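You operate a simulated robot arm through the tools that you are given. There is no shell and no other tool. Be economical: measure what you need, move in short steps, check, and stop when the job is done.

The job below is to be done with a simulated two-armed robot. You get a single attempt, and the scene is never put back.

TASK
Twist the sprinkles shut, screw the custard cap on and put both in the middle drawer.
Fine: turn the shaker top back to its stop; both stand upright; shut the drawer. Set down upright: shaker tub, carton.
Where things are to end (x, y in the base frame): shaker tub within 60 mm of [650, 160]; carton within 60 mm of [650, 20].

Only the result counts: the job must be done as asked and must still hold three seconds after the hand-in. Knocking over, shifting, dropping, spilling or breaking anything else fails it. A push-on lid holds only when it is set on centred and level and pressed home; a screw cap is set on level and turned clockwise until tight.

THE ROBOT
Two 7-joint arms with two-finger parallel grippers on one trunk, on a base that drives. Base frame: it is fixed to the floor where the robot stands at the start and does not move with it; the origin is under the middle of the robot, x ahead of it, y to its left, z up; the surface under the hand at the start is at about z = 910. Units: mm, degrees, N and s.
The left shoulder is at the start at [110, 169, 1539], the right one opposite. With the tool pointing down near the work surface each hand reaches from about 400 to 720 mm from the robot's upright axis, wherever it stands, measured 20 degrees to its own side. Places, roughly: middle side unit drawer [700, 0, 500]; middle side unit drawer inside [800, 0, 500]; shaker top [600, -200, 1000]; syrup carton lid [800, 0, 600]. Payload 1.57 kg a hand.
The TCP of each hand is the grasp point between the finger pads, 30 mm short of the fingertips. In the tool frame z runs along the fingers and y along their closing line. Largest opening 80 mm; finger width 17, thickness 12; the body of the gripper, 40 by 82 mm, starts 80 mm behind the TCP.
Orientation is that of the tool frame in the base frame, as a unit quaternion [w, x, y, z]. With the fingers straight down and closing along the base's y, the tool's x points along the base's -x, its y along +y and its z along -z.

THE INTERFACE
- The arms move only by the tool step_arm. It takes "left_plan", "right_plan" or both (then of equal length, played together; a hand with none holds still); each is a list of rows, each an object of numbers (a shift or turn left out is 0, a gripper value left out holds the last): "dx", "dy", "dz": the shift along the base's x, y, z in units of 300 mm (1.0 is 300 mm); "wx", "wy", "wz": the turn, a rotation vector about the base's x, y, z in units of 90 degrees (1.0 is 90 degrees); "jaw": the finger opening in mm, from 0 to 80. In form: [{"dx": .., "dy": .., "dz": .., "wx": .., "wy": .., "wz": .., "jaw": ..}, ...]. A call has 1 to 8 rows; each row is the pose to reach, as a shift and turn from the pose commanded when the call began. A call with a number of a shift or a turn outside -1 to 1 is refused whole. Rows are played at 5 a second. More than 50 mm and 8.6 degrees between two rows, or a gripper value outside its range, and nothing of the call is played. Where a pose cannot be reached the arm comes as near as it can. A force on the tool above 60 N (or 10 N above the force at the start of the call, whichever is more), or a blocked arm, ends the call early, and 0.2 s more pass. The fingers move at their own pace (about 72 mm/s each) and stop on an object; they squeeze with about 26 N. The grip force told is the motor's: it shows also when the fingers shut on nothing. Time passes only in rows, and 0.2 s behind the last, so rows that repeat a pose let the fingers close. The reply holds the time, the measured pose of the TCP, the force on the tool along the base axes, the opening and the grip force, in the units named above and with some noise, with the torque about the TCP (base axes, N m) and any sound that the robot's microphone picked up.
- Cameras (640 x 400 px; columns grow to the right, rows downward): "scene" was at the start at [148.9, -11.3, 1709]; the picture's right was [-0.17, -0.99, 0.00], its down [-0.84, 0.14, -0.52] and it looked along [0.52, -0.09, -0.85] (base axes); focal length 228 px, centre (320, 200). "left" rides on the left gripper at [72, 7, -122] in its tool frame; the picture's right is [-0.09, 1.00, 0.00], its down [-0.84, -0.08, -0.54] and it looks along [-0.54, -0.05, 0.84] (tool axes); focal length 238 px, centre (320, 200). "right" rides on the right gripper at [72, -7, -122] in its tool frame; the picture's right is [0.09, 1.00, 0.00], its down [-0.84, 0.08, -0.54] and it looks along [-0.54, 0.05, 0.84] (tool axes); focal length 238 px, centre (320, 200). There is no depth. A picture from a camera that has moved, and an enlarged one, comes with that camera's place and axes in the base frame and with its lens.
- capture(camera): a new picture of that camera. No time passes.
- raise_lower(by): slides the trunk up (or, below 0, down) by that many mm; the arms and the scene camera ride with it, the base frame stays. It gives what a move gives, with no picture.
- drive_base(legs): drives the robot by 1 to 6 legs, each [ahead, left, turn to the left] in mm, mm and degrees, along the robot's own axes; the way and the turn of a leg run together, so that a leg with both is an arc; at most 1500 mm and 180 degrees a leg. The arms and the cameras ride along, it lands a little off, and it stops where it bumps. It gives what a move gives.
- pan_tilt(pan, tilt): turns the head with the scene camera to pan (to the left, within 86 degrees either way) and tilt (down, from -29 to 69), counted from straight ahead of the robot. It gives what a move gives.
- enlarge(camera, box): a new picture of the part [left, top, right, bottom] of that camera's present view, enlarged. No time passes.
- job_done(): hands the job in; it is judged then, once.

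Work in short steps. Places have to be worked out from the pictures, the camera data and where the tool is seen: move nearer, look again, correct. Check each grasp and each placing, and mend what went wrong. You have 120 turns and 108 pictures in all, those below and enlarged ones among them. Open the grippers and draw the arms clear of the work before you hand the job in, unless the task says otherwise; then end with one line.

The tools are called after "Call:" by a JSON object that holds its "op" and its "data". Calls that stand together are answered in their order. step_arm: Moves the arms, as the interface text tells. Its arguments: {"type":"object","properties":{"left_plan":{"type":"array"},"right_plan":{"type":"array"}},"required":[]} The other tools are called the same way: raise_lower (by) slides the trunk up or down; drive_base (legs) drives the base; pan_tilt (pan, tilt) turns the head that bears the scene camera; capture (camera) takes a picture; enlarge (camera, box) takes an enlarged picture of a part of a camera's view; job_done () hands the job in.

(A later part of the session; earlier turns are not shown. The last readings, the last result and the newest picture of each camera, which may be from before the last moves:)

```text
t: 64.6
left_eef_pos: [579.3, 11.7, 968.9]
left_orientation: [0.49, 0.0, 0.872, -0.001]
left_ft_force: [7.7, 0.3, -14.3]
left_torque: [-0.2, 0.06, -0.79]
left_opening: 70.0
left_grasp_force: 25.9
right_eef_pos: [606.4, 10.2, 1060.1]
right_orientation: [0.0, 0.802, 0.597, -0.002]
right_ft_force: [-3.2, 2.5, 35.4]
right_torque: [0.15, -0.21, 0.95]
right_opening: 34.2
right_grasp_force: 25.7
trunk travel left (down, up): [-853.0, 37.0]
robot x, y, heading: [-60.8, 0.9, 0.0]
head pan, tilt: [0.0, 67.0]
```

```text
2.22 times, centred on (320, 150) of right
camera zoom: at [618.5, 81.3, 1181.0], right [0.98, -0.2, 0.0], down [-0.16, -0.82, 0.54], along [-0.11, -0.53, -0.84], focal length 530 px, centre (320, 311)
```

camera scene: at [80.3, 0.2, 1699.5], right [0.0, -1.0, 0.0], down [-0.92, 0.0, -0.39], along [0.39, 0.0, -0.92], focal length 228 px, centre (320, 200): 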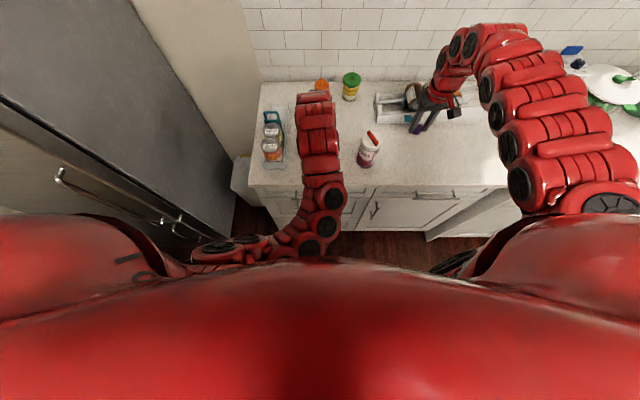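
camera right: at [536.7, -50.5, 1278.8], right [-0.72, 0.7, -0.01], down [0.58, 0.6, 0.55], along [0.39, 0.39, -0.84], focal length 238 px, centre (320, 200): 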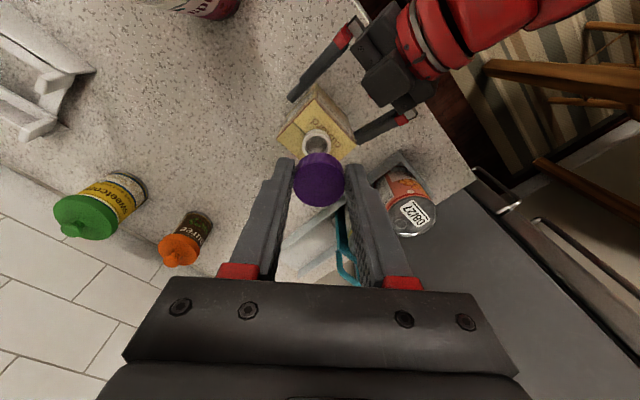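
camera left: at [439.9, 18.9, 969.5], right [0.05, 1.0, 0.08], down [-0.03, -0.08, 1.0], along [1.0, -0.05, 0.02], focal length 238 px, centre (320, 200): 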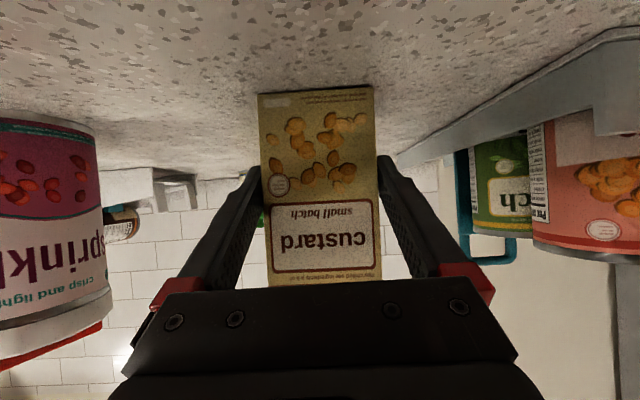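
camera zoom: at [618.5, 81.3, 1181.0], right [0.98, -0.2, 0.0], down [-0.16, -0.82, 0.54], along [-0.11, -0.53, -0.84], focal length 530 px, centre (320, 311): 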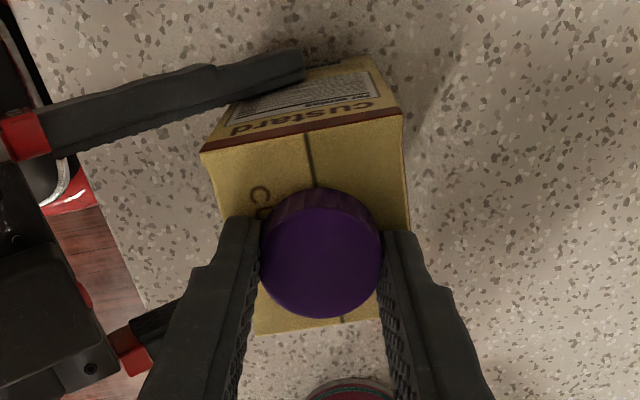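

The torque reads 0.95 N·m, so the cap is tight. I release both hands, raise the right one, then lift the left straight up off the carton.

Call:
{"op": "step_arm", "data": {"right_plan": [{"jaw": 60}, {"jaw": 60}, {"dz": 0.1}, {"dz": 0.2}, {"dz": 0.25, "wz": 0.09}, {"dz": 0.25, "wz": 0.18}, {"dz": 0.25, "wz": 0.27, "dy": -0.1}, {"dz": 0.25, "wz": 0.36, "dy": -0.2}]}}

Call:
{"op": "step_arm", "data": {"left_plan": [{"jaw": 80}, {"jaw": 80}, {"jaw": 80, "dz": 0.08}, {"dz": 0.2}, {"dz": 0.33}, {"dz": 0.46}], "right_plan": [{"wz": 0.09, "dy": -0.1}, {"wz": 0.18, "dy": -0.2}, {"wz": 0.27, "dy": -0.3}, {"wz": 0.36, "dy": -0.4}, {"wz": 0.45, "dy": -0.5}, {"wz": 0.54, "dy": -0.6}]}}

Call:
{"op": "capture", "data": {"camera": "left"}}

Call:
{"op": "capture", "data": {"camera": "scene"}}

```text
t: 66.4
left_eef_pos: [581.1, 9.8, 968.7]
left_orientation: [0.49, -0.001, 0.872, 0.0]
left_ft_force: [2.9, 0.3, 8.7]
left_torque: [-0.11, -0.69, 0.2]
left_opening: 69.8
left_grasp_force: 26.2
right_eef_pos: [605.3, -50.5, 1133.7]
right_orientation: [0.001, 0.601, 0.799, -0.003]
right_ft_force: [0.0, 0.0, 0.8]
right_torque: [-0.01, 0.0, -0.03]
right_opening: 60.1
right_grasp_force: 0.1
trunk travel left (down, up): [-853.0, 37.0]
robot x, y, heading: [-57.2, 2.6, 0.1]
head pan, tilt: [0.0, 67.0]
```

```text
t: 67.8
left_eef_pos: [581.6, 10.0, 1105.7]
left_orientation: [0.489, 0.0, 0.873, -0.001]
left_ft_force: [0.5, -1.2, 0.2]
left_torque: [0.01, 0.03, 0.03]
left_opening: 80.0
left_grasp_force: 0.0
right_eef_pos: [607.3, -230.8, 1132.9]
right_orientation: [0.001, 0.22, 0.976, -0.002]
right_ft_force: [0.4, 0.3, -0.6]
right_torque: [0.03, 0.02, 0.04]
right_opening: 60.1
right_grasp_force: 0.1
trunk travel left (down, up): [-853.0, 37.0]
robot x, y, heading: [-60.3, 4.1, 0.2]
head pan, tilt: [0.0, 67.0]
```

```text
49 pictures are left
camera left: at [440.6, 16.9, 1107.1], right [0.05, 1.0, 0.08], down [-0.03, -0.08, 1.0], along [1.0, -0.05, 0.02], focal length 238 px, centre (320, 200)
```

left: 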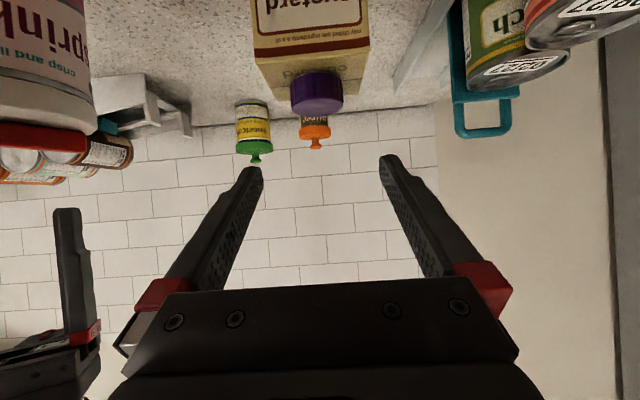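

```text
48 pictures are left
camera scene: at [80.6, -1.2, 1699.5], right [0.0, -1.0, 0.0], down [-0.92, 0.0, -0.39], along [0.39, 0.0, -0.92], focal length 228 px, centre (320, 200)
```

scene: 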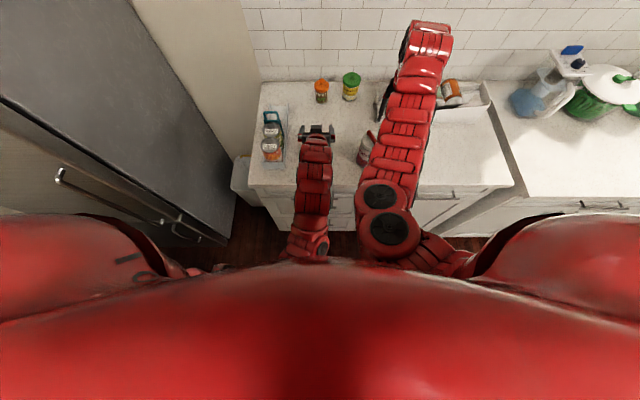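

The cap is on and the carton stands free. Next I need a look at the drawer fronts, so I raise the hands and back the robot off 500 mm.

Call:
{"op": "step_arm", "data": {"left_plan": [{"dz": 0.1}, {"dz": 0.2}]}}

Call:
{"op": "drive_base", "data": {"legs": [[-500, 0, 0]]}}

Call:
{"op": "pan_tilt", "data": {"pan": 0, "tilt": 50}}

Call:
{"op": "capture", "data": {"camera": "scene"}}

```text
t: 68.4
left_eef_pos: [580.6, 10.3, 1165.3]
left_orientation: [0.488, 0.0, 0.873, -0.001]
left_ft_force: [-0.4, -0.8, -0.3]
left_torque: [-0.01, -0.01, -0.01]
left_opening: 80.1
left_grasp_force: 0.0
right_eef_pos: [607.0, -230.3, 1133.1]
right_orientation: [0.002, 0.221, 0.975, -0.001]
right_ft_force: [0.6, -0.7, 0.0]
right_torque: [0.0, 0.02, -0.01]
right_opening: 59.8
right_grasp_force: 0.0
trunk travel left (down, up): [-853.0, 37.0]
robot x, y, heading: [-54.2, 0.5, -0.1]
head pan, tilt: [0.0, 67.0]
```

```text
t: 71.4
left_eef_pos: [80.8, 10.6, 1165.0]
left_orientation: [0.488, 0.0, 0.873, 0.0]
left_ft_force: [0.1, 0.3, 0.0]
left_torque: [0.02, 0.01, -0.02]
left_opening: 80.0
left_grasp_force: 0.1
right_eef_pos: [105.7, -230.4, 1131.2]
right_orientation: [0.001, 0.222, 0.975, -0.002]
right_ft_force: [-0.2, 0.4, 0.5]
right_torque: [0.03, 0.0, -0.01]
right_opening: 59.9
right_grasp_force: 0.0
trunk travel left (down, up): [-853.0, 37.0]
robot x, y, heading: [-562.4, 0.6, 0.0]
head pan, tilt: [0.0, 67.0]
```

```text
t: 72.2
left_eef_pos: [79.4, 10.9, 1165.4]
left_orientation: [0.488, 0.0, 0.873, 0.0]
left_ft_force: [-0.1, 0.1, -0.3]
left_torque: [-0.02, 0.02, 0.03]
left_opening: 80.2
left_grasp_force: 0.1
right_eef_pos: [105.5, -229.8, 1134.1]
right_orientation: [0.002, 0.221, 0.975, -0.002]
right_ft_force: [-0.1, -0.1, 0.7]
right_torque: [-0.01, 0.03, -0.02]
right_opening: 59.8
right_grasp_force: 0.0
trunk travel left (down, up): [-853.0, 37.0]
robot x, y, heading: [-560.3, 2.8, 0.2]
head pan, tilt: [0.0, 50.0]
```

```text
47 pictures are left
camera scene: at [-402.5, -0.1, 1719.7], right [0.0, -1.0, 0.0], down [-0.77, 0.0, -0.64], along [0.64, 0.0, -0.77], focal length 228 px, centre (320, 200)
```

scene: 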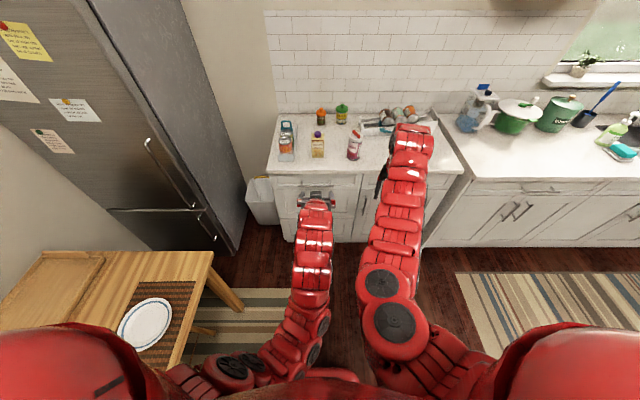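

I enlarge the drawer fronts.

Call:
{"op": "enlarge", "data": {"camera": "scene", "box": [240, 150, 400, 260]}}

```text
3.64 times, centred on (320, 205) of scene
camera zoom: at [-402.5, -0.1, 1719.7], right [0.0, -1.0, 0.0], down [-0.77, 0.0, -0.64], along [0.64, 0.0, -0.77], focal length 827 px, centre (320, 182)
```

zoom: 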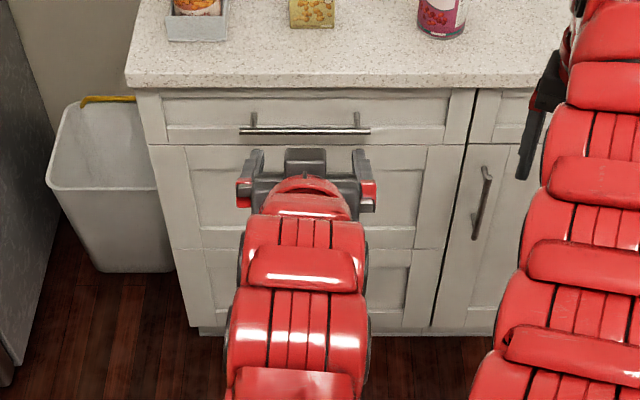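

The middle drawer front spans roughly z 420–716 and y -254 to 295. Its handle seems to be near its top, centred at about y 20. I'll first bring both items closer to the counter edge so I can reach them later with the drawer open. I restore the left hand to pointing down, align the right hand's yaw with the bar, and lower the trunk 150 mm here, away from the counter.

Call:
{"op": "step_arm", "data": {"left_plan": [{"wy": 0.093}, {"wy": 0.186}, {"wy": 0.279}, {"wy": 0.372}, {"wy": 0.465}, {"wy": 0.558}, {"wy": 0.65}], "right_plan": [{"wz": 0.08}, {"wz": 0.16}, {"wz": 0.24}, {"wz": 0.32}, {"wz": 0.4}, {"wz": 0.48}, {"wz": 0.56}]}}

Call:
{"op": "raise_lower", "data": {"by": -150}}

Call:
{"op": "step_arm", "data": {"left_plan": [{"dz": 0.15}, {"dz": 0.3}, {"dz": 0.45}, {"dz": 0.5}], "right_plan": [{"dz": 0.15}, {"dz": 0.3}, {"dz": 0.45}, {"dz": 0.55}]}}

Call:
{"op": "pan_tilt", "data": {"pan": 0, "tilt": 60}}

Call:
{"op": "enlarge", "data": {"camera": "scene", "box": [200, 60, 440, 210]}}

```text
t: 73.8
left_eef_pos: [80.9, 11.3, 1165.1]
left_orientation: [-0.002, -0.002, 1.0, 0.002]
left_ft_force: [0.2, -0.9, -0.7]
left_torque: [0.03, 0.01, -0.01]
left_opening: 79.9
left_grasp_force: 0.1
left hand out of reach, approached as far as the arm can: row 6
right_eef_pos: [106.0, -228.5, 1133.4]
right_orientation: [0.002, -0.217, 0.976, -0.002]
right_ft_force: [0.3, 0.2, 0.2]
right_torque: [0.02, 0.04, 0.0]
right_opening: 60.1
right_grasp_force: 0.1
trunk travel left (down, up): [-853.0, 37.0]
robot x, y, heading: [-558.6, 1.3, 0.3]
head pan, tilt: [0.0, 50.0]
```

```text
t: 75.5
left_eef_pos: [79.6, 10.7, 1015.6]
left_orientation: [0.001, 0.0, 1.0, 0.0]
left_ft_force: [-0.4, -0.8, 1.2]
left_torque: [0.0, 0.01, -0.01]
left_opening: 79.9
left_grasp_force: 0.1
right_eef_pos: [105.5, -229.4, 983.3]
right_orientation: [0.003, -0.215, 0.977, -0.002]
right_ft_force: [0.0, -0.3, 0.0]
right_torque: [0.01, 0.02, 0.0]
right_opening: 60.0
right_grasp_force: 0.1
trunk travel left (down, up): [-703.0, 187.0]
robot x, y, heading: [-561.1, -0.6, -0.2]
head pan, tilt: [0.0, 50.0]
```

```text
t: 76.5
left_eef_pos: [85.8, 10.1, 1144.0]
left_orientation: [0.001, 0.0, 1.0, -0.001]
left_ft_force: [-0.2, 0.3, 0.0]
left_torque: [0.0, 0.01, 0.01]
left_opening: 80.3
left_grasp_force: 0.1
left hand out of reach, approached as far as the arm can: row 3, 4
right_eef_pos: [106.5, -229.1, 1145.3]
right_orientation: [0.003, -0.216, 0.976, -0.002]
right_ft_force: [0.4, -0.1, -1.1]
right_torque: [-0.01, 0.04, -0.03]
right_opening: 60.2
right_grasp_force: 0.0
trunk travel left (down, up): [-703.0, 187.0]
robot x, y, heading: [-561.0, -1.5, 0.2]
head pan, tilt: [0.0, 50.0]
```

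```text
t: 77.2
left_eef_pos: [86.5, 8.3, 1143.6]
left_orientation: [0.001, 0.0, 1.0, -0.001]
left_ft_force: [-0.2, -0.5, 0.0]
left_torque: [0.0, -0.01, -0.01]
left_opening: 80.1
left_grasp_force: 0.0
right_eef_pos: [105.7, -230.8, 1144.6]
right_orientation: [0.003, -0.216, 0.976, -0.002]
right_ft_force: [0.2, 0.2, 0.0]
right_torque: [0.02, 0.02, 0.03]
right_opening: 59.9
right_grasp_force: 0.1
trunk travel left (down, up): [-703.0, 187.0]
robot x, y, heading: [-561.7, -1.3, 0.1]
head pan, tilt: [0.0, 60.0]
```

```text
2.67 times, centred on (320, 135) of scene
camera zoom: at [-412.3, -0.1, 1557.2], right [0.0, -1.0, 0.0], down [-0.87, 0.0, -0.5], along [0.5, 0.0, -0.87], focal length 607 px, centre (320, 373)
```

zoom: 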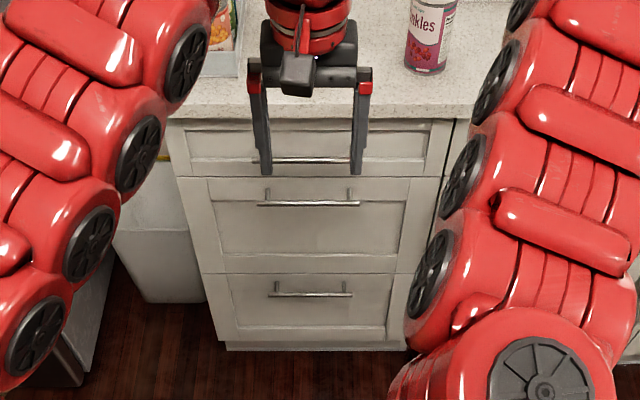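

The middle handle is visible: centred at y about 21, z about 690, x roughly 450–480. I drive forward to the counter to reposition the carton and shaker.

Call:
{"op": "drive_base", "data": {"legs": [[460, 0, 0]]}}

Call:
{"op": "step_arm", "data": {"left_plan": [{"dx": 0.08, "dy": 0.003}, {"dx": 0.18, "dy": 0.005}, {"dx": 0.2, "dy": 0.005}], "right_plan": [{"dx": 0.06, "dy": 0.1}, {"dx": 0.09, "dy": 0.17}, {"dx": 0.09, "dy": 0.17}]}}

Call:
{"op": "enlarge", "data": {"camera": "left", "box": [200, 60, 440, 240]}}

Call:
{"op": "enlarge", "data": {"camera": "right", "box": [200, 60, 440, 240]}}

```text
t: 80.0
left_eef_pos: [547.8, 11.3, 1144.9]
left_orientation: [0.001, -0.002, 1.0, 0.0]
left_ft_force: [0.4, -0.5, 0.7]
left_torque: [0.01, 0.01, 0.05]
left_opening: 80.3
left_grasp_force: 0.1
right_eef_pos: [568.9, -227.4, 1146.2]
right_orientation: [0.003, -0.217, 0.976, -0.002]
right_ft_force: [-1.1, -0.1, -0.3]
right_torque: [-0.02, -0.01, 0.01]
right_opening: 60.0
right_grasp_force: 0.1
trunk travel left (down, up): [-703.0, 187.0]
robot x, y, heading: [-94.9, -0.3, 0.0]
head pan, tilt: [0.0, 60.0]
```

```text
t: 80.8
left_eef_pos: [591.4, 12.8, 1144.2]
left_orientation: [0.0, -0.001, 1.0, -0.001]
left_ft_force: [-0.7, -0.2, 0.0]
left_torque: [-0.02, 0.0, 0.03]
left_opening: 80.0
left_grasp_force: 0.0
left hand out of reach, approached as far as the arm can: row 2, 3
right_eef_pos: [596.4, -176.3, 1147.1]
right_orientation: [0.003, -0.217, 0.976, -0.001]
right_ft_force: [0.3, -0.1, 0.2]
right_torque: [-0.02, 0.0, 0.04]
right_opening: 60.1
right_grasp_force: 0.0
trunk travel left (down, up): [-703.0, 187.0]
robot x, y, heading: [-97.7, 0.4, 0.4]
head pan, tilt: [0.0, 60.0]
```

```text
2.22 times, centred on (320, 150) of left
camera zoom: at [520.3, 20.6, 1265.0], right [0.09, 1.0, 0.0], down [0.84, -0.07, 0.54], along [0.54, -0.05, -0.84], focal length 530 px, centre (320, 311)
```

zoom: 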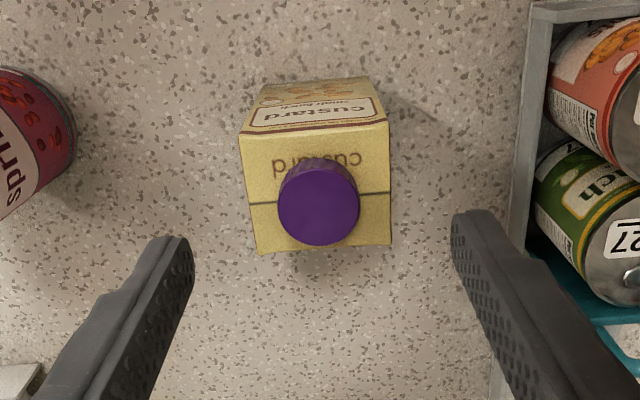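

```text
2.22 times, centred on (320, 150) of right
camera zoom: at [531.3, -212.8, 1267.9], right [-0.5, 0.86, -0.01], down [0.72, 0.43, 0.55], along [0.47, 0.27, -0.84], focal length 530 px, centre (320, 311)
```

zoom: 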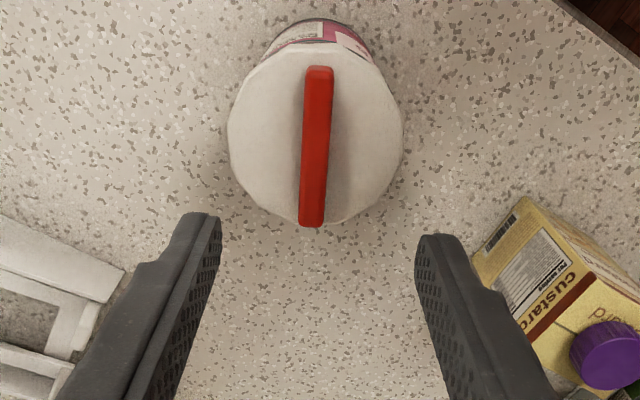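

The shaker centre is at about [580,-185] with the bar aligned. I lower the right hand onto the bar and grip it.

Call:
{"op": "step_arm", "data": {"right_plan": [{"dx": -0.055, "dy": -0.029, "dz": -0.06, "jaw": 50}, {"dx": -0.055, "dy": -0.029, "dz": -0.13}, {"dx": -0.055, "dy": -0.029, "dz": -0.2}, {"dx": -0.055, "dy": -0.029, "dz": -0.222}, {"dx": -0.055, "dy": -0.029, "dz": -0.222, "jaw": 0}, {"dx": -0.055, "dy": -0.029, "dz": -0.222, "jaw": 0}, {"dx": -0.055, "dy": -0.029, "dz": -0.222, "jaw": 0}]}}

Call:
{"op": "enlarge", "data": {"camera": "right", "box": [200, 60, 440, 240]}}

```text
t: 82.4
left_eef_pos: [592.4, 14.0, 1143.6]
left_orientation: [0.0, -0.001, 1.0, -0.001]
left_ft_force: [0.1, 0.1, 0.0]
left_torque: [0.01, 0.0, 0.04]
left_opening: 80.2
left_grasp_force: 0.1
right_eef_pos: [581.0, -187.2, 1077.8]
right_orientation: [0.003, -0.216, 0.976, -0.001]
right_ft_force: [-1.0, -0.2, 0.4]
right_torque: [-0.04, 0.05, 0.05]
right_opening: 10.4
right_grasp_force: 26.0
trunk travel left (down, up): [-703.0, 187.0]
robot x, y, heading: [-97.7, 1.0, 0.2]
head pan, tilt: [0.0, 60.0]
```

```text
2.22 times, centred on (320, 150) of right
camera zoom: at [515.7, -222.6, 1199.8], right [-0.5, 0.86, -0.01], down [0.72, 0.42, 0.55], along [0.47, 0.27, -0.84], focal length 530 px, centre (320, 311)
```

zoom: 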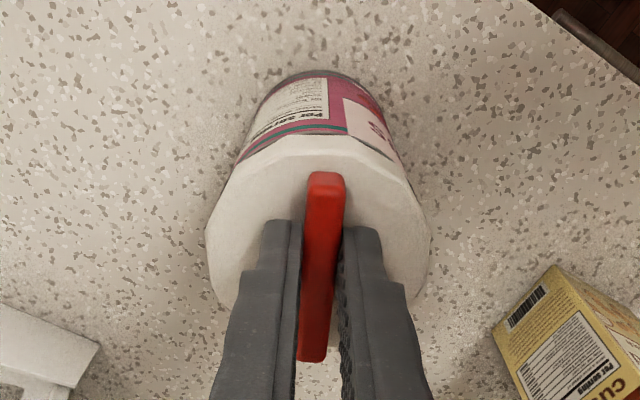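

The bar is gripped and centred. I lift the shaker 15 mm to test it hanging.

Call:
{"op": "step_arm", "data": {"right_plan": [{"dz": 0.02}, {"dz": 0.05}, {"dz": 0.05}]}}

Call:
{"op": "enlarge", "data": {"camera": "right", "box": [200, 60, 440, 240]}}

```text
t: 83.2
left_eef_pos: [592.5, 12.6, 1143.9]
left_orientation: [0.001, -0.001, 1.0, -0.001]
left_ft_force: [0.7, -0.1, -0.2]
left_torque: [-0.01, -0.05, -0.02]
left_opening: 79.9
left_grasp_force: 0.0
right_eef_pos: [581.4, -185.6, 1094.6]
right_orientation: [0.002, -0.217, 0.976, -0.003]
right_ft_force: [0.7, -0.6, -5.4]
right_torque: [0.0, 0.0, -0.02]
right_opening: 10.8
right_grasp_force: 26.1
trunk travel left (down, up): [-703.0, 187.0]
robot x, y, heading: [-96.4, 3.0, 0.1]
head pan, tilt: [0.0, 60.0]
```

```text
2.22 times, centred on (320, 150) of right
camera zoom: at [516.5, -222.8, 1214.3], right [-0.5, 0.86, 0.0], down [0.72, 0.42, 0.54], along [0.47, 0.27, -0.84], focal length 530 px, centre (320, 311)
```

zoom: 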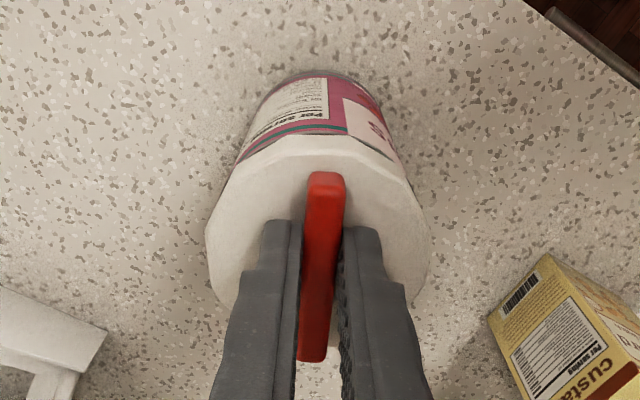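

It hangs level at about 0.55 kg. I carry it forward to about [540,-200] and set it down.

Call:
{"op": "step_arm", "data": {"right_plan": [{"dx": -0.07, "dy": -0.02}, {"dx": -0.137, "dy": -0.045}, {"dx": -0.137, "dy": -0.045, "dz": -0.03}, {"dx": -0.137, "dy": -0.045, "dz": -0.048}, {"dx": -0.137, "dy": -0.045, "dz": -0.05}]}}

```text
t: 84.4
left_eef_pos: [591.9, 12.5, 1143.8]
left_orientation: [0.001, -0.001, 1.0, -0.001]
left_ft_force: [-0.8, -0.2, -0.1]
left_torque: [-0.01, -0.01, 0.0]
left_opening: 80.2
left_grasp_force: 0.0
right_eef_pos: [539.6, -200.0, 1079.2]
right_orientation: [0.004, -0.216, 0.976, -0.002]
right_ft_force: [-0.5, -0.3, -2.3]
right_torque: [0.04, 0.05, -0.04]
right_opening: 10.6
right_grasp_force: 26.4
trunk travel left (down, up): [-703.0, 187.0]
robot x, y, heading: [-95.3, -0.4, 0.1]
head pan, tilt: [0.0, 60.0]
```

It is nearly on the counter, so I lower 2 mm more, release and rise, then drive 45 mm forward for the carton.

Call:
{"op": "step_arm", "data": {"right_plan": [{"dz": -0.005}, {"dz": -0.005, "jaw": 40}, {"dz": -0.005, "jaw": 40}, {"dz": 0.06}, {"dz": 0.18}]}}

Call:
{"op": "drive_base", "data": {"legs": [[45, 0, 0]]}}

Call:
{"op": "enlarge", "data": {"camera": "left", "box": [200, 60, 440, 240]}}

```text
t: 85.6
left_eef_pos: [592.8, 12.7, 1144.9]
left_orientation: [0.001, -0.002, 1.0, -0.001]
left_ft_force: [0.0, 0.6, 0.6]
left_torque: [0.02, -0.01, 0.0]
left_opening: 79.9
left_grasp_force: 0.0
right_eef_pos: [539.5, -200.1, 1131.5]
right_orientation: [0.004, -0.216, 0.976, -0.002]
right_ft_force: [0.3, 1.2, -0.5]
right_torque: [-0.05, -0.05, -0.02]
right_opening: 40.0
right_grasp_force: 0.0
trunk travel left (down, up): [-703.0, 187.0]
robot x, y, heading: [-92.8, -0.9, 0.1]
head pan, tilt: [0.0, 60.0]
```

```text
t: 86.5
left_eef_pos: [633.4, 12.9, 1146.2]
left_orientation: [0.001, -0.001, 1.0, 0.0]
left_ft_force: [-0.2, 0.2, 0.0]
left_torque: [-0.05, 0.0, 0.0]
left_opening: 80.1
left_grasp_force: 0.0
right_eef_pos: [581.7, -199.9, 1132.4]
right_orientation: [0.005, -0.216, 0.976, -0.003]
right_ft_force: [0.7, 0.3, -0.3]
right_torque: [0.0, -0.06, 0.02]
right_opening: 40.1
right_grasp_force: 0.1
trunk travel left (down, up): [-703.0, 187.0]
robot x, y, heading: [-52.2, -1.1, -0.1]
head pan, tilt: [0.0, 60.0]
```

```text
2.22 times, centred on (320, 150) of left
camera zoom: at [562.0, 19.3, 1266.7], right [0.09, 1.0, 0.0], down [0.84, -0.07, 0.55], along [0.54, -0.05, -0.84], focal length 530 px, centre (320, 311)
```

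zoom: 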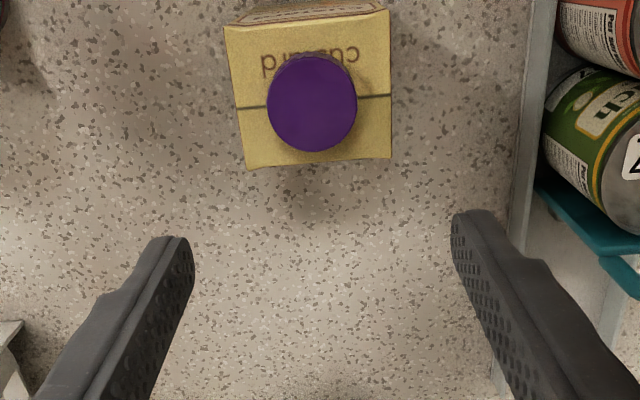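

The carton centre is about [604,10.5]. I move over it and partly down, and check the alignment before straddling it.

Call:
{"op": "step_arm", "data": {"left_plan": [{"dx": -0.09, "dy": -0.007}, {"dx": -0.097, "dy": -0.007, "dz": -0.1}, {"dx": -0.097, "dy": -0.007, "dz": -0.18}, {"dx": -0.097, "dy": -0.007, "dz": -0.25}, {"dx": -0.097, "dy": -0.007, "dz": -0.25}]}}

Call:
{"op": "enlarge", "data": {"camera": "left", "box": [200, 60, 440, 240]}}

```text
t: 87.7
left_eef_pos: [607.0, 10.9, 1067.7]
left_orientation: [0.0, -0.001, 1.0, -0.001]
left_ft_force: [-0.8, 0.5, 0.3]
left_torque: [-0.03, 0.0, 0.0]
left_opening: 80.0
left_grasp_force: 0.1
right_eef_pos: [585.2, -199.3, 1131.4]
right_orientation: [0.003, -0.217, 0.976, -0.003]
right_ft_force: [-0.6, -0.1, 0.5]
right_torque: [-0.02, -0.04, 0.02]
right_opening: 39.8
right_grasp_force: 0.1
trunk travel left (down, up): [-703.0, 187.0]
robot x, y, heading: [-55.4, -0.1, 0.3]
head pan, tilt: [0.0, 60.0]
```

```text
2.22 times, centred on (320, 150) of left
camera zoom: at [536.4, 17.2, 1189.2], right [0.09, 1.0, 0.0], down [0.84, -0.07, 0.54], along [0.54, -0.05, -0.84], focal length 530 px, centre (320, 311)
```

zoom: 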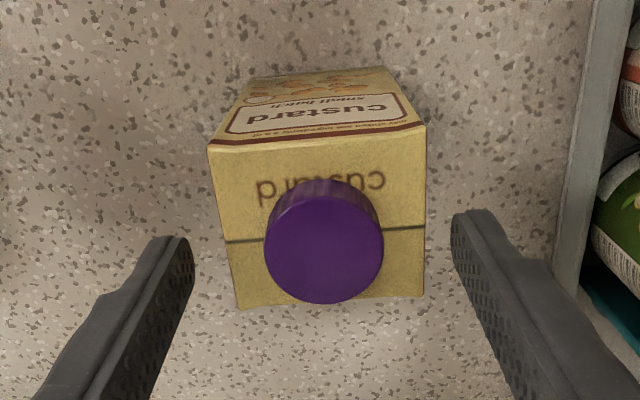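

Well aligned. I lower to z 1000 and close on the carton.

Call:
{"op": "step_arm", "data": {"left_plan": [{"dz": -0.08, "dy": 0.002}, {"dz": -0.16, "dy": 0.002}, {"dz": -0.225, "dy": 0.002}, {"dz": -0.225, "dy": 0.002, "jaw": 0}, {"dz": -0.225, "dy": 0.002, "jaw": 0}, {"dz": -0.225, "dy": 0.002, "jaw": 0}]}}

Call:
{"op": "step_arm", "data": {"left_plan": [{"dz": 0.04}, {"dz": 0.08}, {"dz": 0.08}]}}

Call:
{"op": "capture", "data": {"camera": "left"}}

```text
t: 89.1
left_eef_pos: [608.3, 11.6, 1002.2]
left_orientation: [0.0, 0.0, 1.0, -0.001]
left_ft_force: [-1.6, 2.1, -0.2]
left_torque: [0.31, 0.28, 0.0]
left_opening: 70.1
left_grasp_force: 26.0
right_eef_pos: [584.3, -199.9, 1131.0]
right_orientation: [0.004, -0.218, 0.976, -0.003]
right_ft_force: [0.0, 1.0, 0.8]
right_torque: [0.0, -0.01, -0.01]
right_opening: 39.9
right_grasp_force: 0.0
trunk travel left (down, up): [-703.0, 187.0]
robot x, y, heading: [-56.1, 1.8, 0.3]
head pan, tilt: [0.0, 60.0]
```

```text
t: 89.9
left_eef_pos: [607.3, 10.7, 1025.8]
left_orientation: [0.0, -0.001, 1.0, -0.001]
left_ft_force: [0.1, -1.1, -5.1]
left_torque: [0.01, 0.03, 0.04]
left_opening: 70.0
left_grasp_force: 26.0
right_eef_pos: [584.7, -199.9, 1130.0]
right_orientation: [0.003, -0.216, 0.976, -0.003]
right_ft_force: [-0.1, 0.2, -0.1]
right_torque: [-0.03, -0.02, 0.0]
right_opening: 40.0
right_grasp_force: 0.1
trunk travel left (down, up): [-703.0, 187.0]
robot x, y, heading: [-52.7, 0.8, -0.2]
head pan, tilt: [0.0, 60.0]
```

```text
38 pictures are left
camera left: at [536.6, 17.0, 1146.2], right [0.09, 1.0, 0.0], down [0.84, -0.07, 0.54], along [0.54, -0.05, -0.84], focal length 238 px, centre (320, 200)
```

left: 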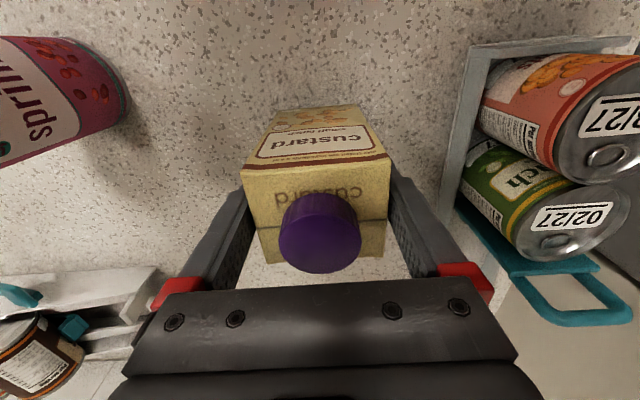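

The carton is firmly held and hangs level. I raise it, unyaw the right hand and back the robot off to work on the drawer.

Call:
{"op": "step_arm", "data": {"left_plan": [{"dz": 0.1}, {"dz": 0.2}, {"dz": 0.2}, {"dz": 0.2}], "right_plan": [{"wz": -0.07, "dz": 0.05}, {"wz": -0.14, "dz": 0.06}, {"wz": -0.21, "dz": 0.06}, {"wz": -0.28, "dz": 0.06}]}}

Call:
{"op": "drive_base", "data": {"legs": [[-330, 0, 0]]}}

Call:
{"op": "step_arm", "data": {"right_plan": [{"wy": -0.093}, {"wy": -0.186}, {"wy": -0.279}, {"wy": -0.372}, {"wy": -0.465}, {"wy": -0.558}, {"wy": -0.65}, {"wy": -0.74}]}}

```text
t: 90.9
left_eef_pos: [607.8, 10.1, 1085.7]
left_orientation: [0.0, -0.001, 1.0, -0.002]
left_ft_force: [0.0, -0.1, -5.5]
left_torque: [-0.01, 0.02, 0.0]
left_opening: 69.9
left_grasp_force: 25.9
right_eef_pos: [591.1, -199.7, 1134.8]
right_orientation: [0.003, 0.003, 1.0, -0.004]
right_ft_force: [-0.3, 0.2, -0.2]
right_torque: [-0.02, 0.02, -0.02]
right_opening: 39.8
right_grasp_force: 0.2
right hand out of reach, approached as far as the arm can: row 1, 2, 3, 4
trunk travel left (down, up): [-703.0, 187.0]
robot x, y, heading: [-56.3, 0.6, 0.2]
head pan, tilt: [0.0, 60.0]
```

```text
t: 93.1
left_eef_pos: [281.0, 11.3, 1085.6]
left_orientation: [0.0, -0.002, 1.0, -0.001]
left_ft_force: [0.0, -0.5, -3.7]
left_torque: [0.01, 0.0, -0.02]
left_opening: 69.8
left_grasp_force: 26.2
right_eef_pos: [264.2, -199.0, 1133.9]
right_orientation: [0.003, 0.0, 1.0, -0.003]
right_ft_force: [-0.3, -0.4, 0.3]
right_torque: [-0.02, 0.0, -0.03]
right_opening: 39.9
right_grasp_force: 0.1
trunk travel left (down, up): [-703.0, 187.0]
robot x, y, heading: [-378.1, 2.7, 0.3]
head pan, tilt: [0.0, 60.0]
```

```text
t: 94.9
left_eef_pos: [281.9, 12.0, 1084.2]
left_orientation: [-0.001, -0.003, 1.0, -0.001]
left_ft_force: [0.5, -1.1, -4.8]
left_torque: [0.04, 0.04, 0.0]
left_opening: 69.9
left_grasp_force: 26.3
right_eef_pos: [265.9, -195.7, 1133.3]
right_orientation: [0.49, 0.001, 0.872, -0.003]
right_ft_force: [-0.1, -0.2, -0.1]
right_torque: [0.05, 0.01, 0.04]
right_opening: 40.1
right_grasp_force: 0.2
right hand out of reach, approached as far as the arm can: row 2, 3, 4, 8
trunk travel left (down, up): [-703.0, 187.0]
robot x, y, heading: [-382.2, 1.7, 0.2]
head pan, tilt: [0.0, 60.0]
```

The right hand is mostly pitched. I lower the trunk 390 mm, since nothing is below the hands in front of the cabinet. Then I raise the left hand with the carton and finish pitching the right.

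Call:
{"op": "raise_lower", "data": {"by": -390}}

Call:
{"op": "step_arm", "data": {"left_plan": [{"dz": 0.15}, {"dz": 0.3}, {"dz": 0.45}, {"dz": 0.6}, {"dz": 0.75}, {"dz": 0.85}], "right_plan": [{"wy": -0.09}, {"wy": -0.18}, {"wy": -0.27}, {"wy": -0.347}, {"wy": -0.347}, {"wy": -0.347}]}}

```text
t: 98.7
left_eef_pos: [281.4, 11.6, 694.7]
left_orientation: [0.0, -0.003, 1.0, -0.001]
left_ft_force: [-0.1, -0.2, -5.5]
left_torque: [-0.02, 0.03, 0.0]
left_opening: 70.0
left_grasp_force: 26.0
right_eef_pos: [265.4, -198.0, 744.5]
right_orientation: [0.49, 0.001, 0.872, -0.002]
right_ft_force: [-0.6, 0.3, 0.1]
right_torque: [-0.01, 0.01, -0.03]
right_opening: 40.1
right_grasp_force: 0.1
trunk travel left (down, up): [-313.0, 577.0]
robot x, y, heading: [-379.7, -0.0, 0.4]
head pan, tilt: [0.0, 60.0]
```

```text
t: 100.0
left_eef_pos: [304.2, 3.6, 773.2]
left_orientation: [0.0, -0.003, 1.0, -0.001]
left_ft_force: [0.0, 0.5, -5.3]
left_torque: [-0.01, -0.01, 0.03]
left_opening: 70.1
left_grasp_force: 25.9
left hand out of reach, approached as far as the arm can: row 2, 3, 4, 5, 6
right_eef_pos: [265.3, -198.3, 745.0]
right_orientation: [0.708, 0.003, 0.706, -0.003]
right_ft_force: [1.0, 0.2, -0.1]
right_torque: [0.0, 0.03, 0.02]
right_opening: 39.7
right_grasp_force: 0.0
right hand out of reach, approached as far as the arm can: row 1, 2, 3
trunk travel left (down, up): [-313.0, 577.0]
robot x, y, heading: [-383.3, -1.9, 0.4]
head pan, tilt: [0.0, 60.0]
```

The left hand is at full stretch, so I bring it closer to the robot while raising it, and roll the right hand 90° so the fingers close vertically.

Call:
{"op": "step_arm", "data": {"left_plan": [{"dx": -0.12}, {"dx": -0.2, "dz": 0.12}, {"dx": -0.24, "dz": 0.26}, {"dx": -0.26, "dz": 0.4}, {"dx": -0.28, "dz": 0.5}, {"dx": -0.28, "dz": 0.5}], "right_plan": [{"wx": 0.092}, {"wx": 0.184}, {"wx": 0.276}, {"wx": 0.368}, {"wx": 0.46}, {"wx": 0.55}]}}

Call:
{"op": "step_arm", "data": {"right_plan": [{"wx": 0.092}, {"wx": 0.184}, {"wx": 0.276}, {"wx": 0.368}, {"wx": 0.45, "dz": -0.1}, {"wx": 0.45, "dz": -0.17}]}}

Call:
{"op": "capture", "data": {"camera": "right"}}

Call:
{"op": "capture", "data": {"camera": "scene"}}

```text
t: 101.5
left_eef_pos: [281.7, -15.1, 765.5]
left_orientation: [0.0, -0.003, 1.0, -0.001]
left_ft_force: [-0.2, -0.6, -5.5]
left_torque: [0.0, 0.01, 0.02]
left_opening: 69.9
left_grasp_force: 25.9
left hand out of reach, approached as far as the arm can: row 1, 2, 3, 4, 5, 6
right_eef_pos: [265.2, -198.6, 745.2]
right_orientation: [0.641, 0.3, 0.642, 0.294]
right_ft_force: [0.6, -0.2, -0.1]
right_torque: [-0.01, 0.0, -0.01]
right_opening: 40.0
right_grasp_force: 0.1
trunk travel left (down, up): [-313.0, 577.0]
robot x, y, heading: [-379.6, -5.0, 0.3]
head pan, tilt: [0.0, 60.0]
```

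```text
t: 102.8
left_eef_pos: [282.6, -15.5, 764.5]
left_orientation: [0.0, -0.002, 1.0, 0.0]
left_ft_force: [-0.1, -1.0, -4.6]
left_torque: [0.03, 0.01, 0.0]
left_opening: 69.7
left_grasp_force: 26.3
right_eef_pos: [265.2, -198.1, 693.7]
right_orientation: [0.497, 0.502, 0.502, 0.499]
right_ft_force: [-0.8, 0.4, 0.6]
right_torque: [0.01, 0.0, -0.01]
right_opening: 40.0
right_grasp_force: 0.1
trunk travel left (down, up): [-313.0, 577.0]
robot x, y, heading: [-379.8, -3.5, 0.2]
head pan, tilt: [0.0, 60.0]
```

```text
37 pictures are left
camera right: at [142.4, -127.0, 687.1], right [0.01, 0.09, 1.0], down [-0.54, -0.84, 0.08], along [0.84, -0.54, 0.04], focal length 238 px, centre (320, 200)
```

right: 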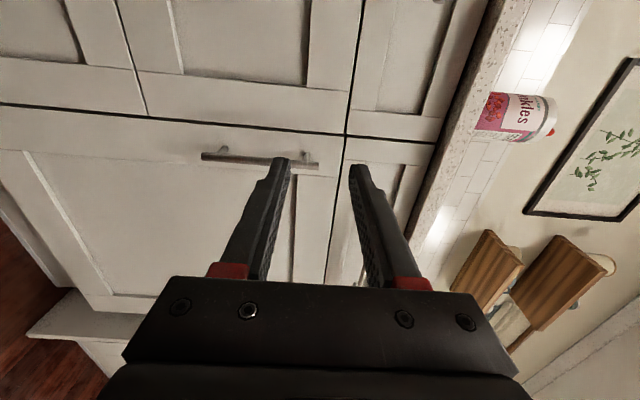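

```text
36 pictures are left
camera scene: at [-231.7, 0.2, 1167.0], right [0.01, -1.0, 0.0], down [-0.87, -0.01, -0.5], along [0.5, 0.0, -0.87], focal length 228 px, centre (320, 200)
```

scene: 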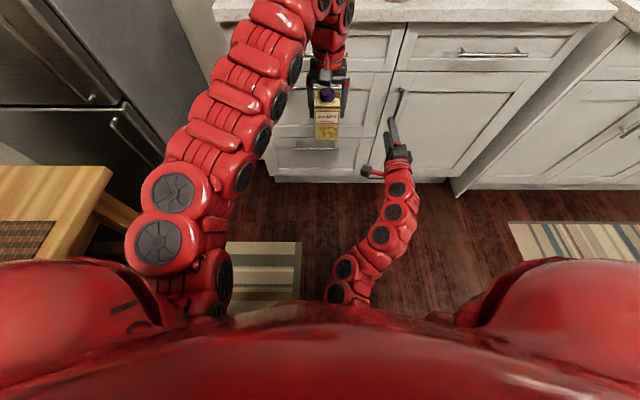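

The right arm can extend forward from here without moving the base, which keeps the carton clear of the cabinet. I move the carton left to y of about 110, and the right hand toward the right end of the middle handle.

Call:
{"op": "step_arm", "data": {"left_plan": [{"dy": 0.1}, {"dy": 0.2}, {"dy": 0.3}, {"dy": 0.42}, {"dy": 0.42}]}}

Call:
{"op": "step_arm", "data": {"right_plan": [{"dy": 0.1, "dx": 0.1}, {"dy": 0.2, "dx": 0.2}, {"dy": 0.3, "dx": 0.3}, {"dy": 0.4, "dx": 0.33}, {"dy": 0.45, "dx": 0.33}]}}

Call:
{"op": "capture", "data": {"camera": "right"}}

```text
t: 104.0
left_eef_pos: [287.1, 111.0, 754.0]
left_orientation: [0.001, -0.002, 1.0, -0.001]
left_ft_force: [0.0, -0.6, -5.2]
left_torque: [-0.02, -0.03, -0.04]
left_opening: 69.8
left_grasp_force: 26.0
left hand out of reach, approached as far as the arm can: row 2, 3, 4, 5
right_eef_pos: [265.7, -198.1, 695.4]
right_orientation: [0.499, 0.502, 0.502, 0.497]
right_ft_force: [0.6, -0.3, -0.4]
right_torque: [-0.05, 0.0, -0.02]
right_opening: 40.1
right_grasp_force: 0.1
trunk travel left (down, up): [-313.0, 577.0]
robot x, y, heading: [-382.9, -3.5, 0.4]
head pan, tilt: [0.0, 60.0]
```

```text
t: 105.2
left_eef_pos: [286.5, 110.7, 754.9]
left_orientation: [0.001, -0.003, 1.0, -0.002]
left_ft_force: [-0.1, 1.1, -5.5]
left_torque: [0.03, 0.03, 0.02]
left_opening: 69.7
left_grasp_force: 25.9
right_eef_pos: [363.0, -64.8, 694.1]
right_orientation: [0.499, 0.502, 0.501, 0.497]
right_ft_force: [0.4, -0.1, 0.3]
right_torque: [-0.05, -0.02, 0.01]
right_opening: 40.2
right_grasp_force: 0.1
trunk travel left (down, up): [-313.0, 577.0]
robot x, y, heading: [-380.4, 1.7, 0.2]
head pan, tilt: [0.0, 60.0]
```

```text
35 pictures are left
camera right: at [240.9, 7.3, 687.6], right [0.01, 0.09, 1.0], down [-0.54, -0.84, 0.08], along [0.84, -0.54, 0.04], focal length 238 px, centre (320, 200)
```

right: 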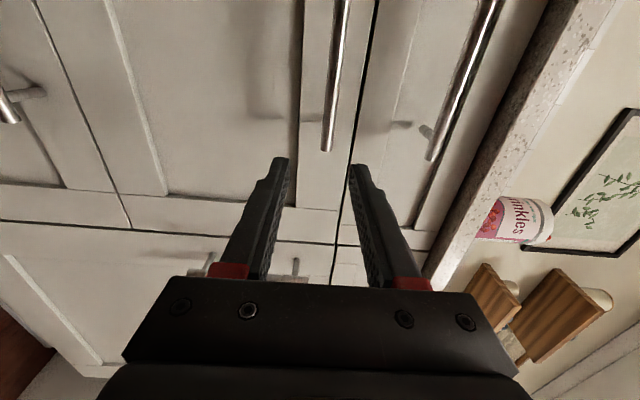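

The middle handle's bar is at z about 700.5, with its right end at y of about -76 and x near 460. I align and advance to x 440.

Call:
{"op": "step_arm", "data": {"right_plan": [{"dz": 0.022, "dy": 0.065, "dx": 0.08}, {"dz": 0.022, "dy": 0.065, "dx": 0.17}, {"dz": 0.022, "dy": 0.065, "dx": 0.257}, {"dz": 0.022, "dy": 0.065, "dx": 0.257}]}}

Call:
{"op": "capture", "data": {"camera": "right"}}

```text
t: 106.2
left_eef_pos: [286.5, 109.9, 754.9]
left_orientation: [0.001, -0.003, 1.0, 0.0]
left_ft_force: [0.4, -0.1, -4.0]
left_torque: [-0.03, 0.01, -0.02]
left_opening: 70.0
left_grasp_force: 26.4
right_eef_pos: [441.6, -43.8, 700.7]
right_orientation: [0.499, 0.502, 0.501, 0.498]
right_ft_force: [0.2, -0.4, 0.0]
right_torque: [0.01, 0.01, 0.02]
right_opening: 40.0
right_grasp_force: 0.1
trunk travel left (down, up): [-313.0, 577.0]
robot x, y, heading: [-381.7, -2.8, -0.0]
head pan, tilt: [0.0, 60.0]
```

```text
34 pictures are left
camera right: at [318.0, 27.7, 694.4], right [0.01, 0.09, 1.0], down [-0.54, -0.84, 0.08], along [0.84, -0.54, 0.04], focal length 238 px, centre (320, 200)
```

right: 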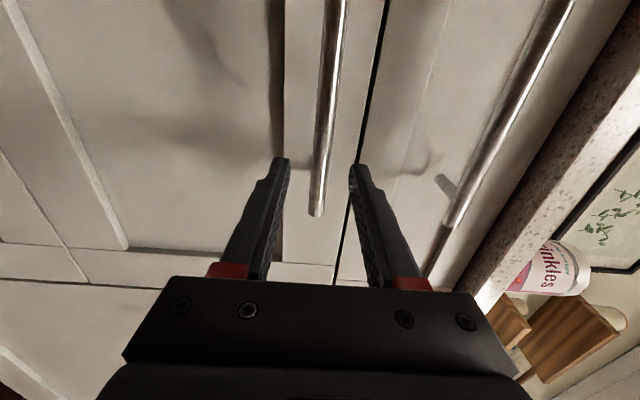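

Triangulated, the bar is at [457, ·, 700]. I advance 10 mm and close on it.

Call:
{"op": "step_arm", "data": {"right_plan": [{"dx": 0.02}, {"dx": 0.035}, {"dx": 0.035, "jaw": 0}, {"dx": 0.035, "jaw": 0}, {"dx": 0.035, "jaw": 0}]}}

Call:
{"op": "drive_base", "data": {"legs": [[-40, 0, 0]]}}

Call:
{"op": "capture", "data": {"camera": "right"}}

```text
t: 107.5
left_eef_pos: [287.0, 111.2, 753.2]
left_orientation: [0.001, -0.002, 1.0, 0.0]
left_ft_force: [-1.2, 0.4, -4.9]
left_torque: [-0.02, 0.0, 0.0]
left_opening: 69.9
left_grasp_force: 26.2
right_eef_pos: [451.7, -42.4, 701.1]
right_orientation: [0.499, 0.502, 0.501, 0.498]
right_ft_force: [1.0, 0.0, 1.1]
right_torque: [-0.36, 0.0, 0.18]
right_opening: 11.6
right_grasp_force: 29.0
trunk travel left (down, up): [-313.0, 577.0]
robot x, y, heading: [-379.4, -1.2, -0.2]
head pan, tilt: [0.0, 60.0]
```

```text
t: 108.3
left_eef_pos: [246.8, 109.7, 755.6]
left_orientation: [0.001, -0.002, 1.0, -0.001]
left_ft_force: [0.9, 0.2, -4.7]
left_torque: [0.01, -0.01, -0.01]
left_opening: 69.7
left_grasp_force: 26.3
right_eef_pos: [412.0, -45.3, 700.3]
right_orientation: [0.499, 0.502, 0.501, 0.498]
right_ft_force: [-1.0, 0.7, -0.5]
right_torque: [0.33, -0.01, -0.23]
right_opening: 11.5
right_grasp_force: 29.2
trunk travel left (down, up): [-313.0, 577.0]
robot x, y, heading: [-419.8, 1.2, 0.2]
head pan, tilt: [0.0, 60.0]
```

```text
33 pictures are left
camera right: at [288.3, 27.7, 694.2], right [0.01, 0.09, 1.0], down [-0.54, -0.84, 0.08], along [0.84, -0.54, 0.04], focal length 238 px, centre (320, 200)
```

right: 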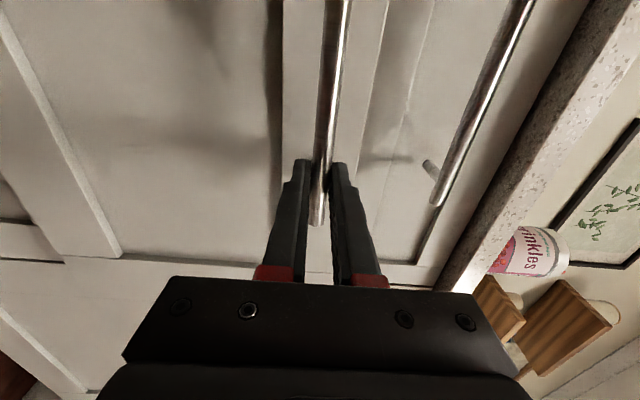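

The drawer slides out with the hand. I pull on by driving back another 250 mm.

Call:
{"op": "drive_base", "data": {"legs": [[-250, 0, 0]]}}

Call:
{"op": "capture", "data": {"camera": "scene"}}

```text
t: 110.2
left_eef_pos: [-3.1, 111.6, 755.3]
left_orientation: [0.001, -0.004, 1.0, -0.002]
left_ft_force: [0.4, -0.4, -4.9]
left_torque: [-0.01, 0.02, 0.04]
left_opening: 70.1
left_grasp_force: 26.4
right_eef_pos: [162.5, -43.7, 700.5]
right_orientation: [0.498, 0.502, 0.502, 0.498]
right_ft_force: [-1.4, 2.4, 1.9]
right_torque: [-0.35, -0.03, 0.33]
right_opening: 11.7
right_grasp_force: 28.8
trunk travel left (down, up): [-313.0, 577.0]
robot x, y, heading: [-667.4, -3.8, 0.6]
head pan, tilt: [0.0, 60.0]
```

```text
32 pictures are left
camera scene: at [-521.6, -1.1, 1167.2], right [0.01, -1.0, 0.0], down [-0.87, -0.01, -0.5], along [0.5, 0.0, -0.87], focal length 228 px, centre (320, 200)
```

scene: 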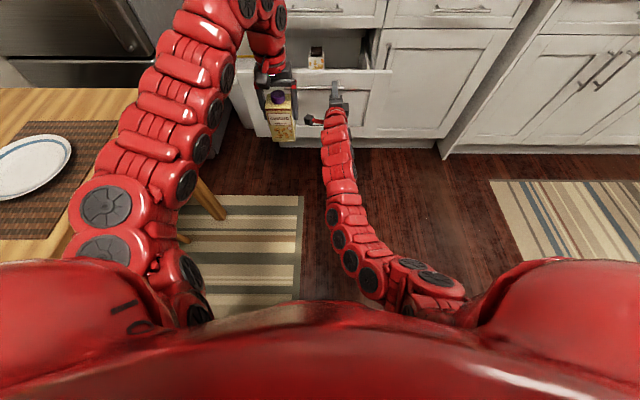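

The drawer is open by about 289 mm, with a syrup carton further back inside. I release the handle, withdraw the hand and raise the trunk.

Call:
{"op": "step_arm", "data": {"right_plan": [{"jaw": 40}, {"jaw": 40}, {"dx": -0.1}, {"dx": -0.25}, {"dx": -0.3}]}}

Call:
{"op": "raise_lower", "data": {"by": 250}}

Call:
{"op": "capture", "data": {"camera": "scene"}}

```text
t: 111.3
left_eef_pos: [-2.5, 110.3, 754.4]
left_orientation: [0.0, -0.004, 1.0, 0.0]
left_ft_force: [0.3, -0.3, -5.1]
left_torque: [-0.04, 0.01, 0.01]
left_opening: 69.7
left_grasp_force: 26.1
right_eef_pos: [73.4, -44.8, 700.2]
right_orientation: [0.498, 0.503, 0.502, 0.498]
right_ft_force: [0.5, 0.1, 0.1]
right_torque: [0.0, 0.01, -0.01]
right_opening: 40.2
right_grasp_force: 0.0
trunk travel left (down, up): [-313.0, 577.0]
robot x, y, heading: [-668.2, -2.0, 0.6]
head pan, tilt: [0.0, 60.0]
```

```text
t: 113.9
left_eef_pos: [-1.6, 111.2, 1004.5]
left_orientation: [0.0, -0.003, 1.0, -0.001]
left_ft_force: [0.6, -0.6, -5.2]
left_torque: [-0.01, 0.05, -0.02]
left_opening: 70.1
left_grasp_force: 25.8
right_eef_pos: [72.5, -43.7, 950.6]
right_orientation: [0.498, 0.503, 0.502, 0.498]
right_ft_force: [0.1, -0.8, -0.3]
right_torque: [-0.03, 0.01, -0.04]
right_opening: 39.9
right_grasp_force: 0.0
trunk travel left (down, up): [-563.0, 327.0]
robot x, y, heading: [-665.0, -3.5, 0.4]
head pan, tilt: [0.0, 60.0]
```

```text
31 pictures are left
camera scene: at [-520.7, -1.2, 1417.0], right [0.01, -1.0, 0.0], down [-0.87, -0.01, -0.5], along [0.5, 0.0, -0.87], focal length 228 px, centre (320, 200)
```

scene: 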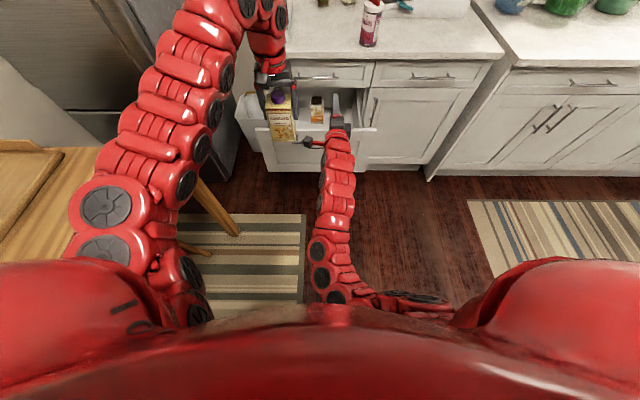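

I move the right hand aside to the right, then drive forward 335 mm with the carton above the drawer.

Call:
{"op": "step_arm", "data": {"right_plan": [{"dy": -0.15, "wx": -0.09}, {"dy": -0.3, "wx": -0.18}, {"dy": -0.45, "wx": -0.27}, {"dy": -0.6, "wx": -0.36}, {"dy": -0.65, "wx": -0.45}, {"dy": -0.65, "wx": -0.54}, {"dy": -0.65, "wx": -0.63}, {"dy": -0.65, "wx": -0.72}]}}

Call:
{"op": "drive_base", "data": {"legs": [[335, 0, 0]]}}

Call:
{"op": "capture", "data": {"camera": "left"}}

Call:
{"op": "capture", "data": {"camera": "scene"}}

```text
t: 115.7
left_eef_pos: [-2.2, 110.2, 1004.6]
left_orientation: [0.001, -0.004, 1.0, -0.001]
left_ft_force: [-0.1, 0.1, -4.9]
left_torque: [-0.01, -0.01, 0.02]
left_opening: 70.1
left_grasp_force: 25.9
right_eef_pos: [74.2, -238.8, 949.3]
right_orientation: [0.689, 0.156, 0.691, 0.151]
right_ft_force: [1.1, 0.1, 0.2]
right_torque: [0.04, 0.01, -0.03]
right_opening: 40.0
right_grasp_force: 0.1
trunk travel left (down, up): [-563.0, 327.0]
robot x, y, heading: [-670.5, -3.8, 0.4]
head pan, tilt: [0.0, 60.0]
```

```text
t: 117.9
left_eef_pos: [331.4, 112.8, 1004.8]
left_orientation: [0.0, -0.003, 1.0, -0.001]
left_ft_force: [0.2, 0.2, -5.4]
left_torque: [-0.01, 0.02, 0.01]
left_opening: 69.8
left_grasp_force: 26.3
right_eef_pos: [406.0, -238.4, 950.3]
right_orientation: [0.689, 0.157, 0.691, 0.152]
right_ft_force: [-0.8, 0.8, -0.2]
right_torque: [0.04, 0.02, 0.03]
right_opening: 39.9
right_grasp_force: 0.0
trunk travel left (down, up): [-563.0, 327.0]
robot x, y, heading: [-337.2, 0.3, 0.6]
head pan, tilt: [0.0, 60.0]
```

```text
30 pictures are left
camera left: at [259.1, 119.6, 1125.1], right [0.08, 1.0, 0.0], down [0.84, -0.07, 0.54], along [0.54, -0.05, -0.84], focal length 238 px, centre (320, 200)
```

left: 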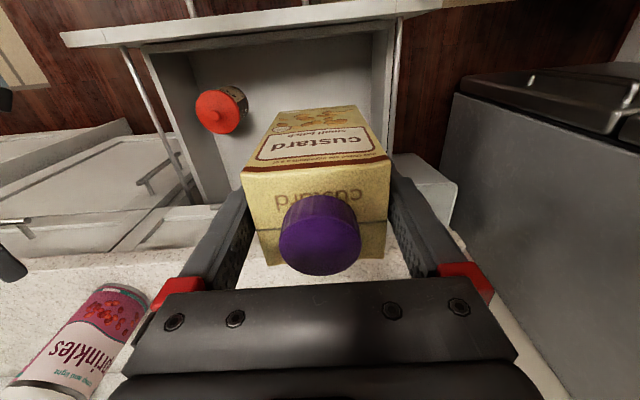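

```text
29 pictures are left
camera scene: at [-188.0, 1.3, 1417.0], right [0.01, -1.0, 0.0], down [-0.87, -0.01, -0.5], along [0.5, 0.0, -0.87], focal length 228 px, centre (320, 200)
```

scene: 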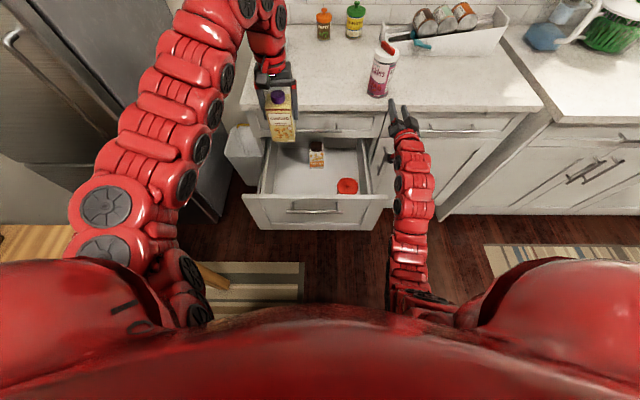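

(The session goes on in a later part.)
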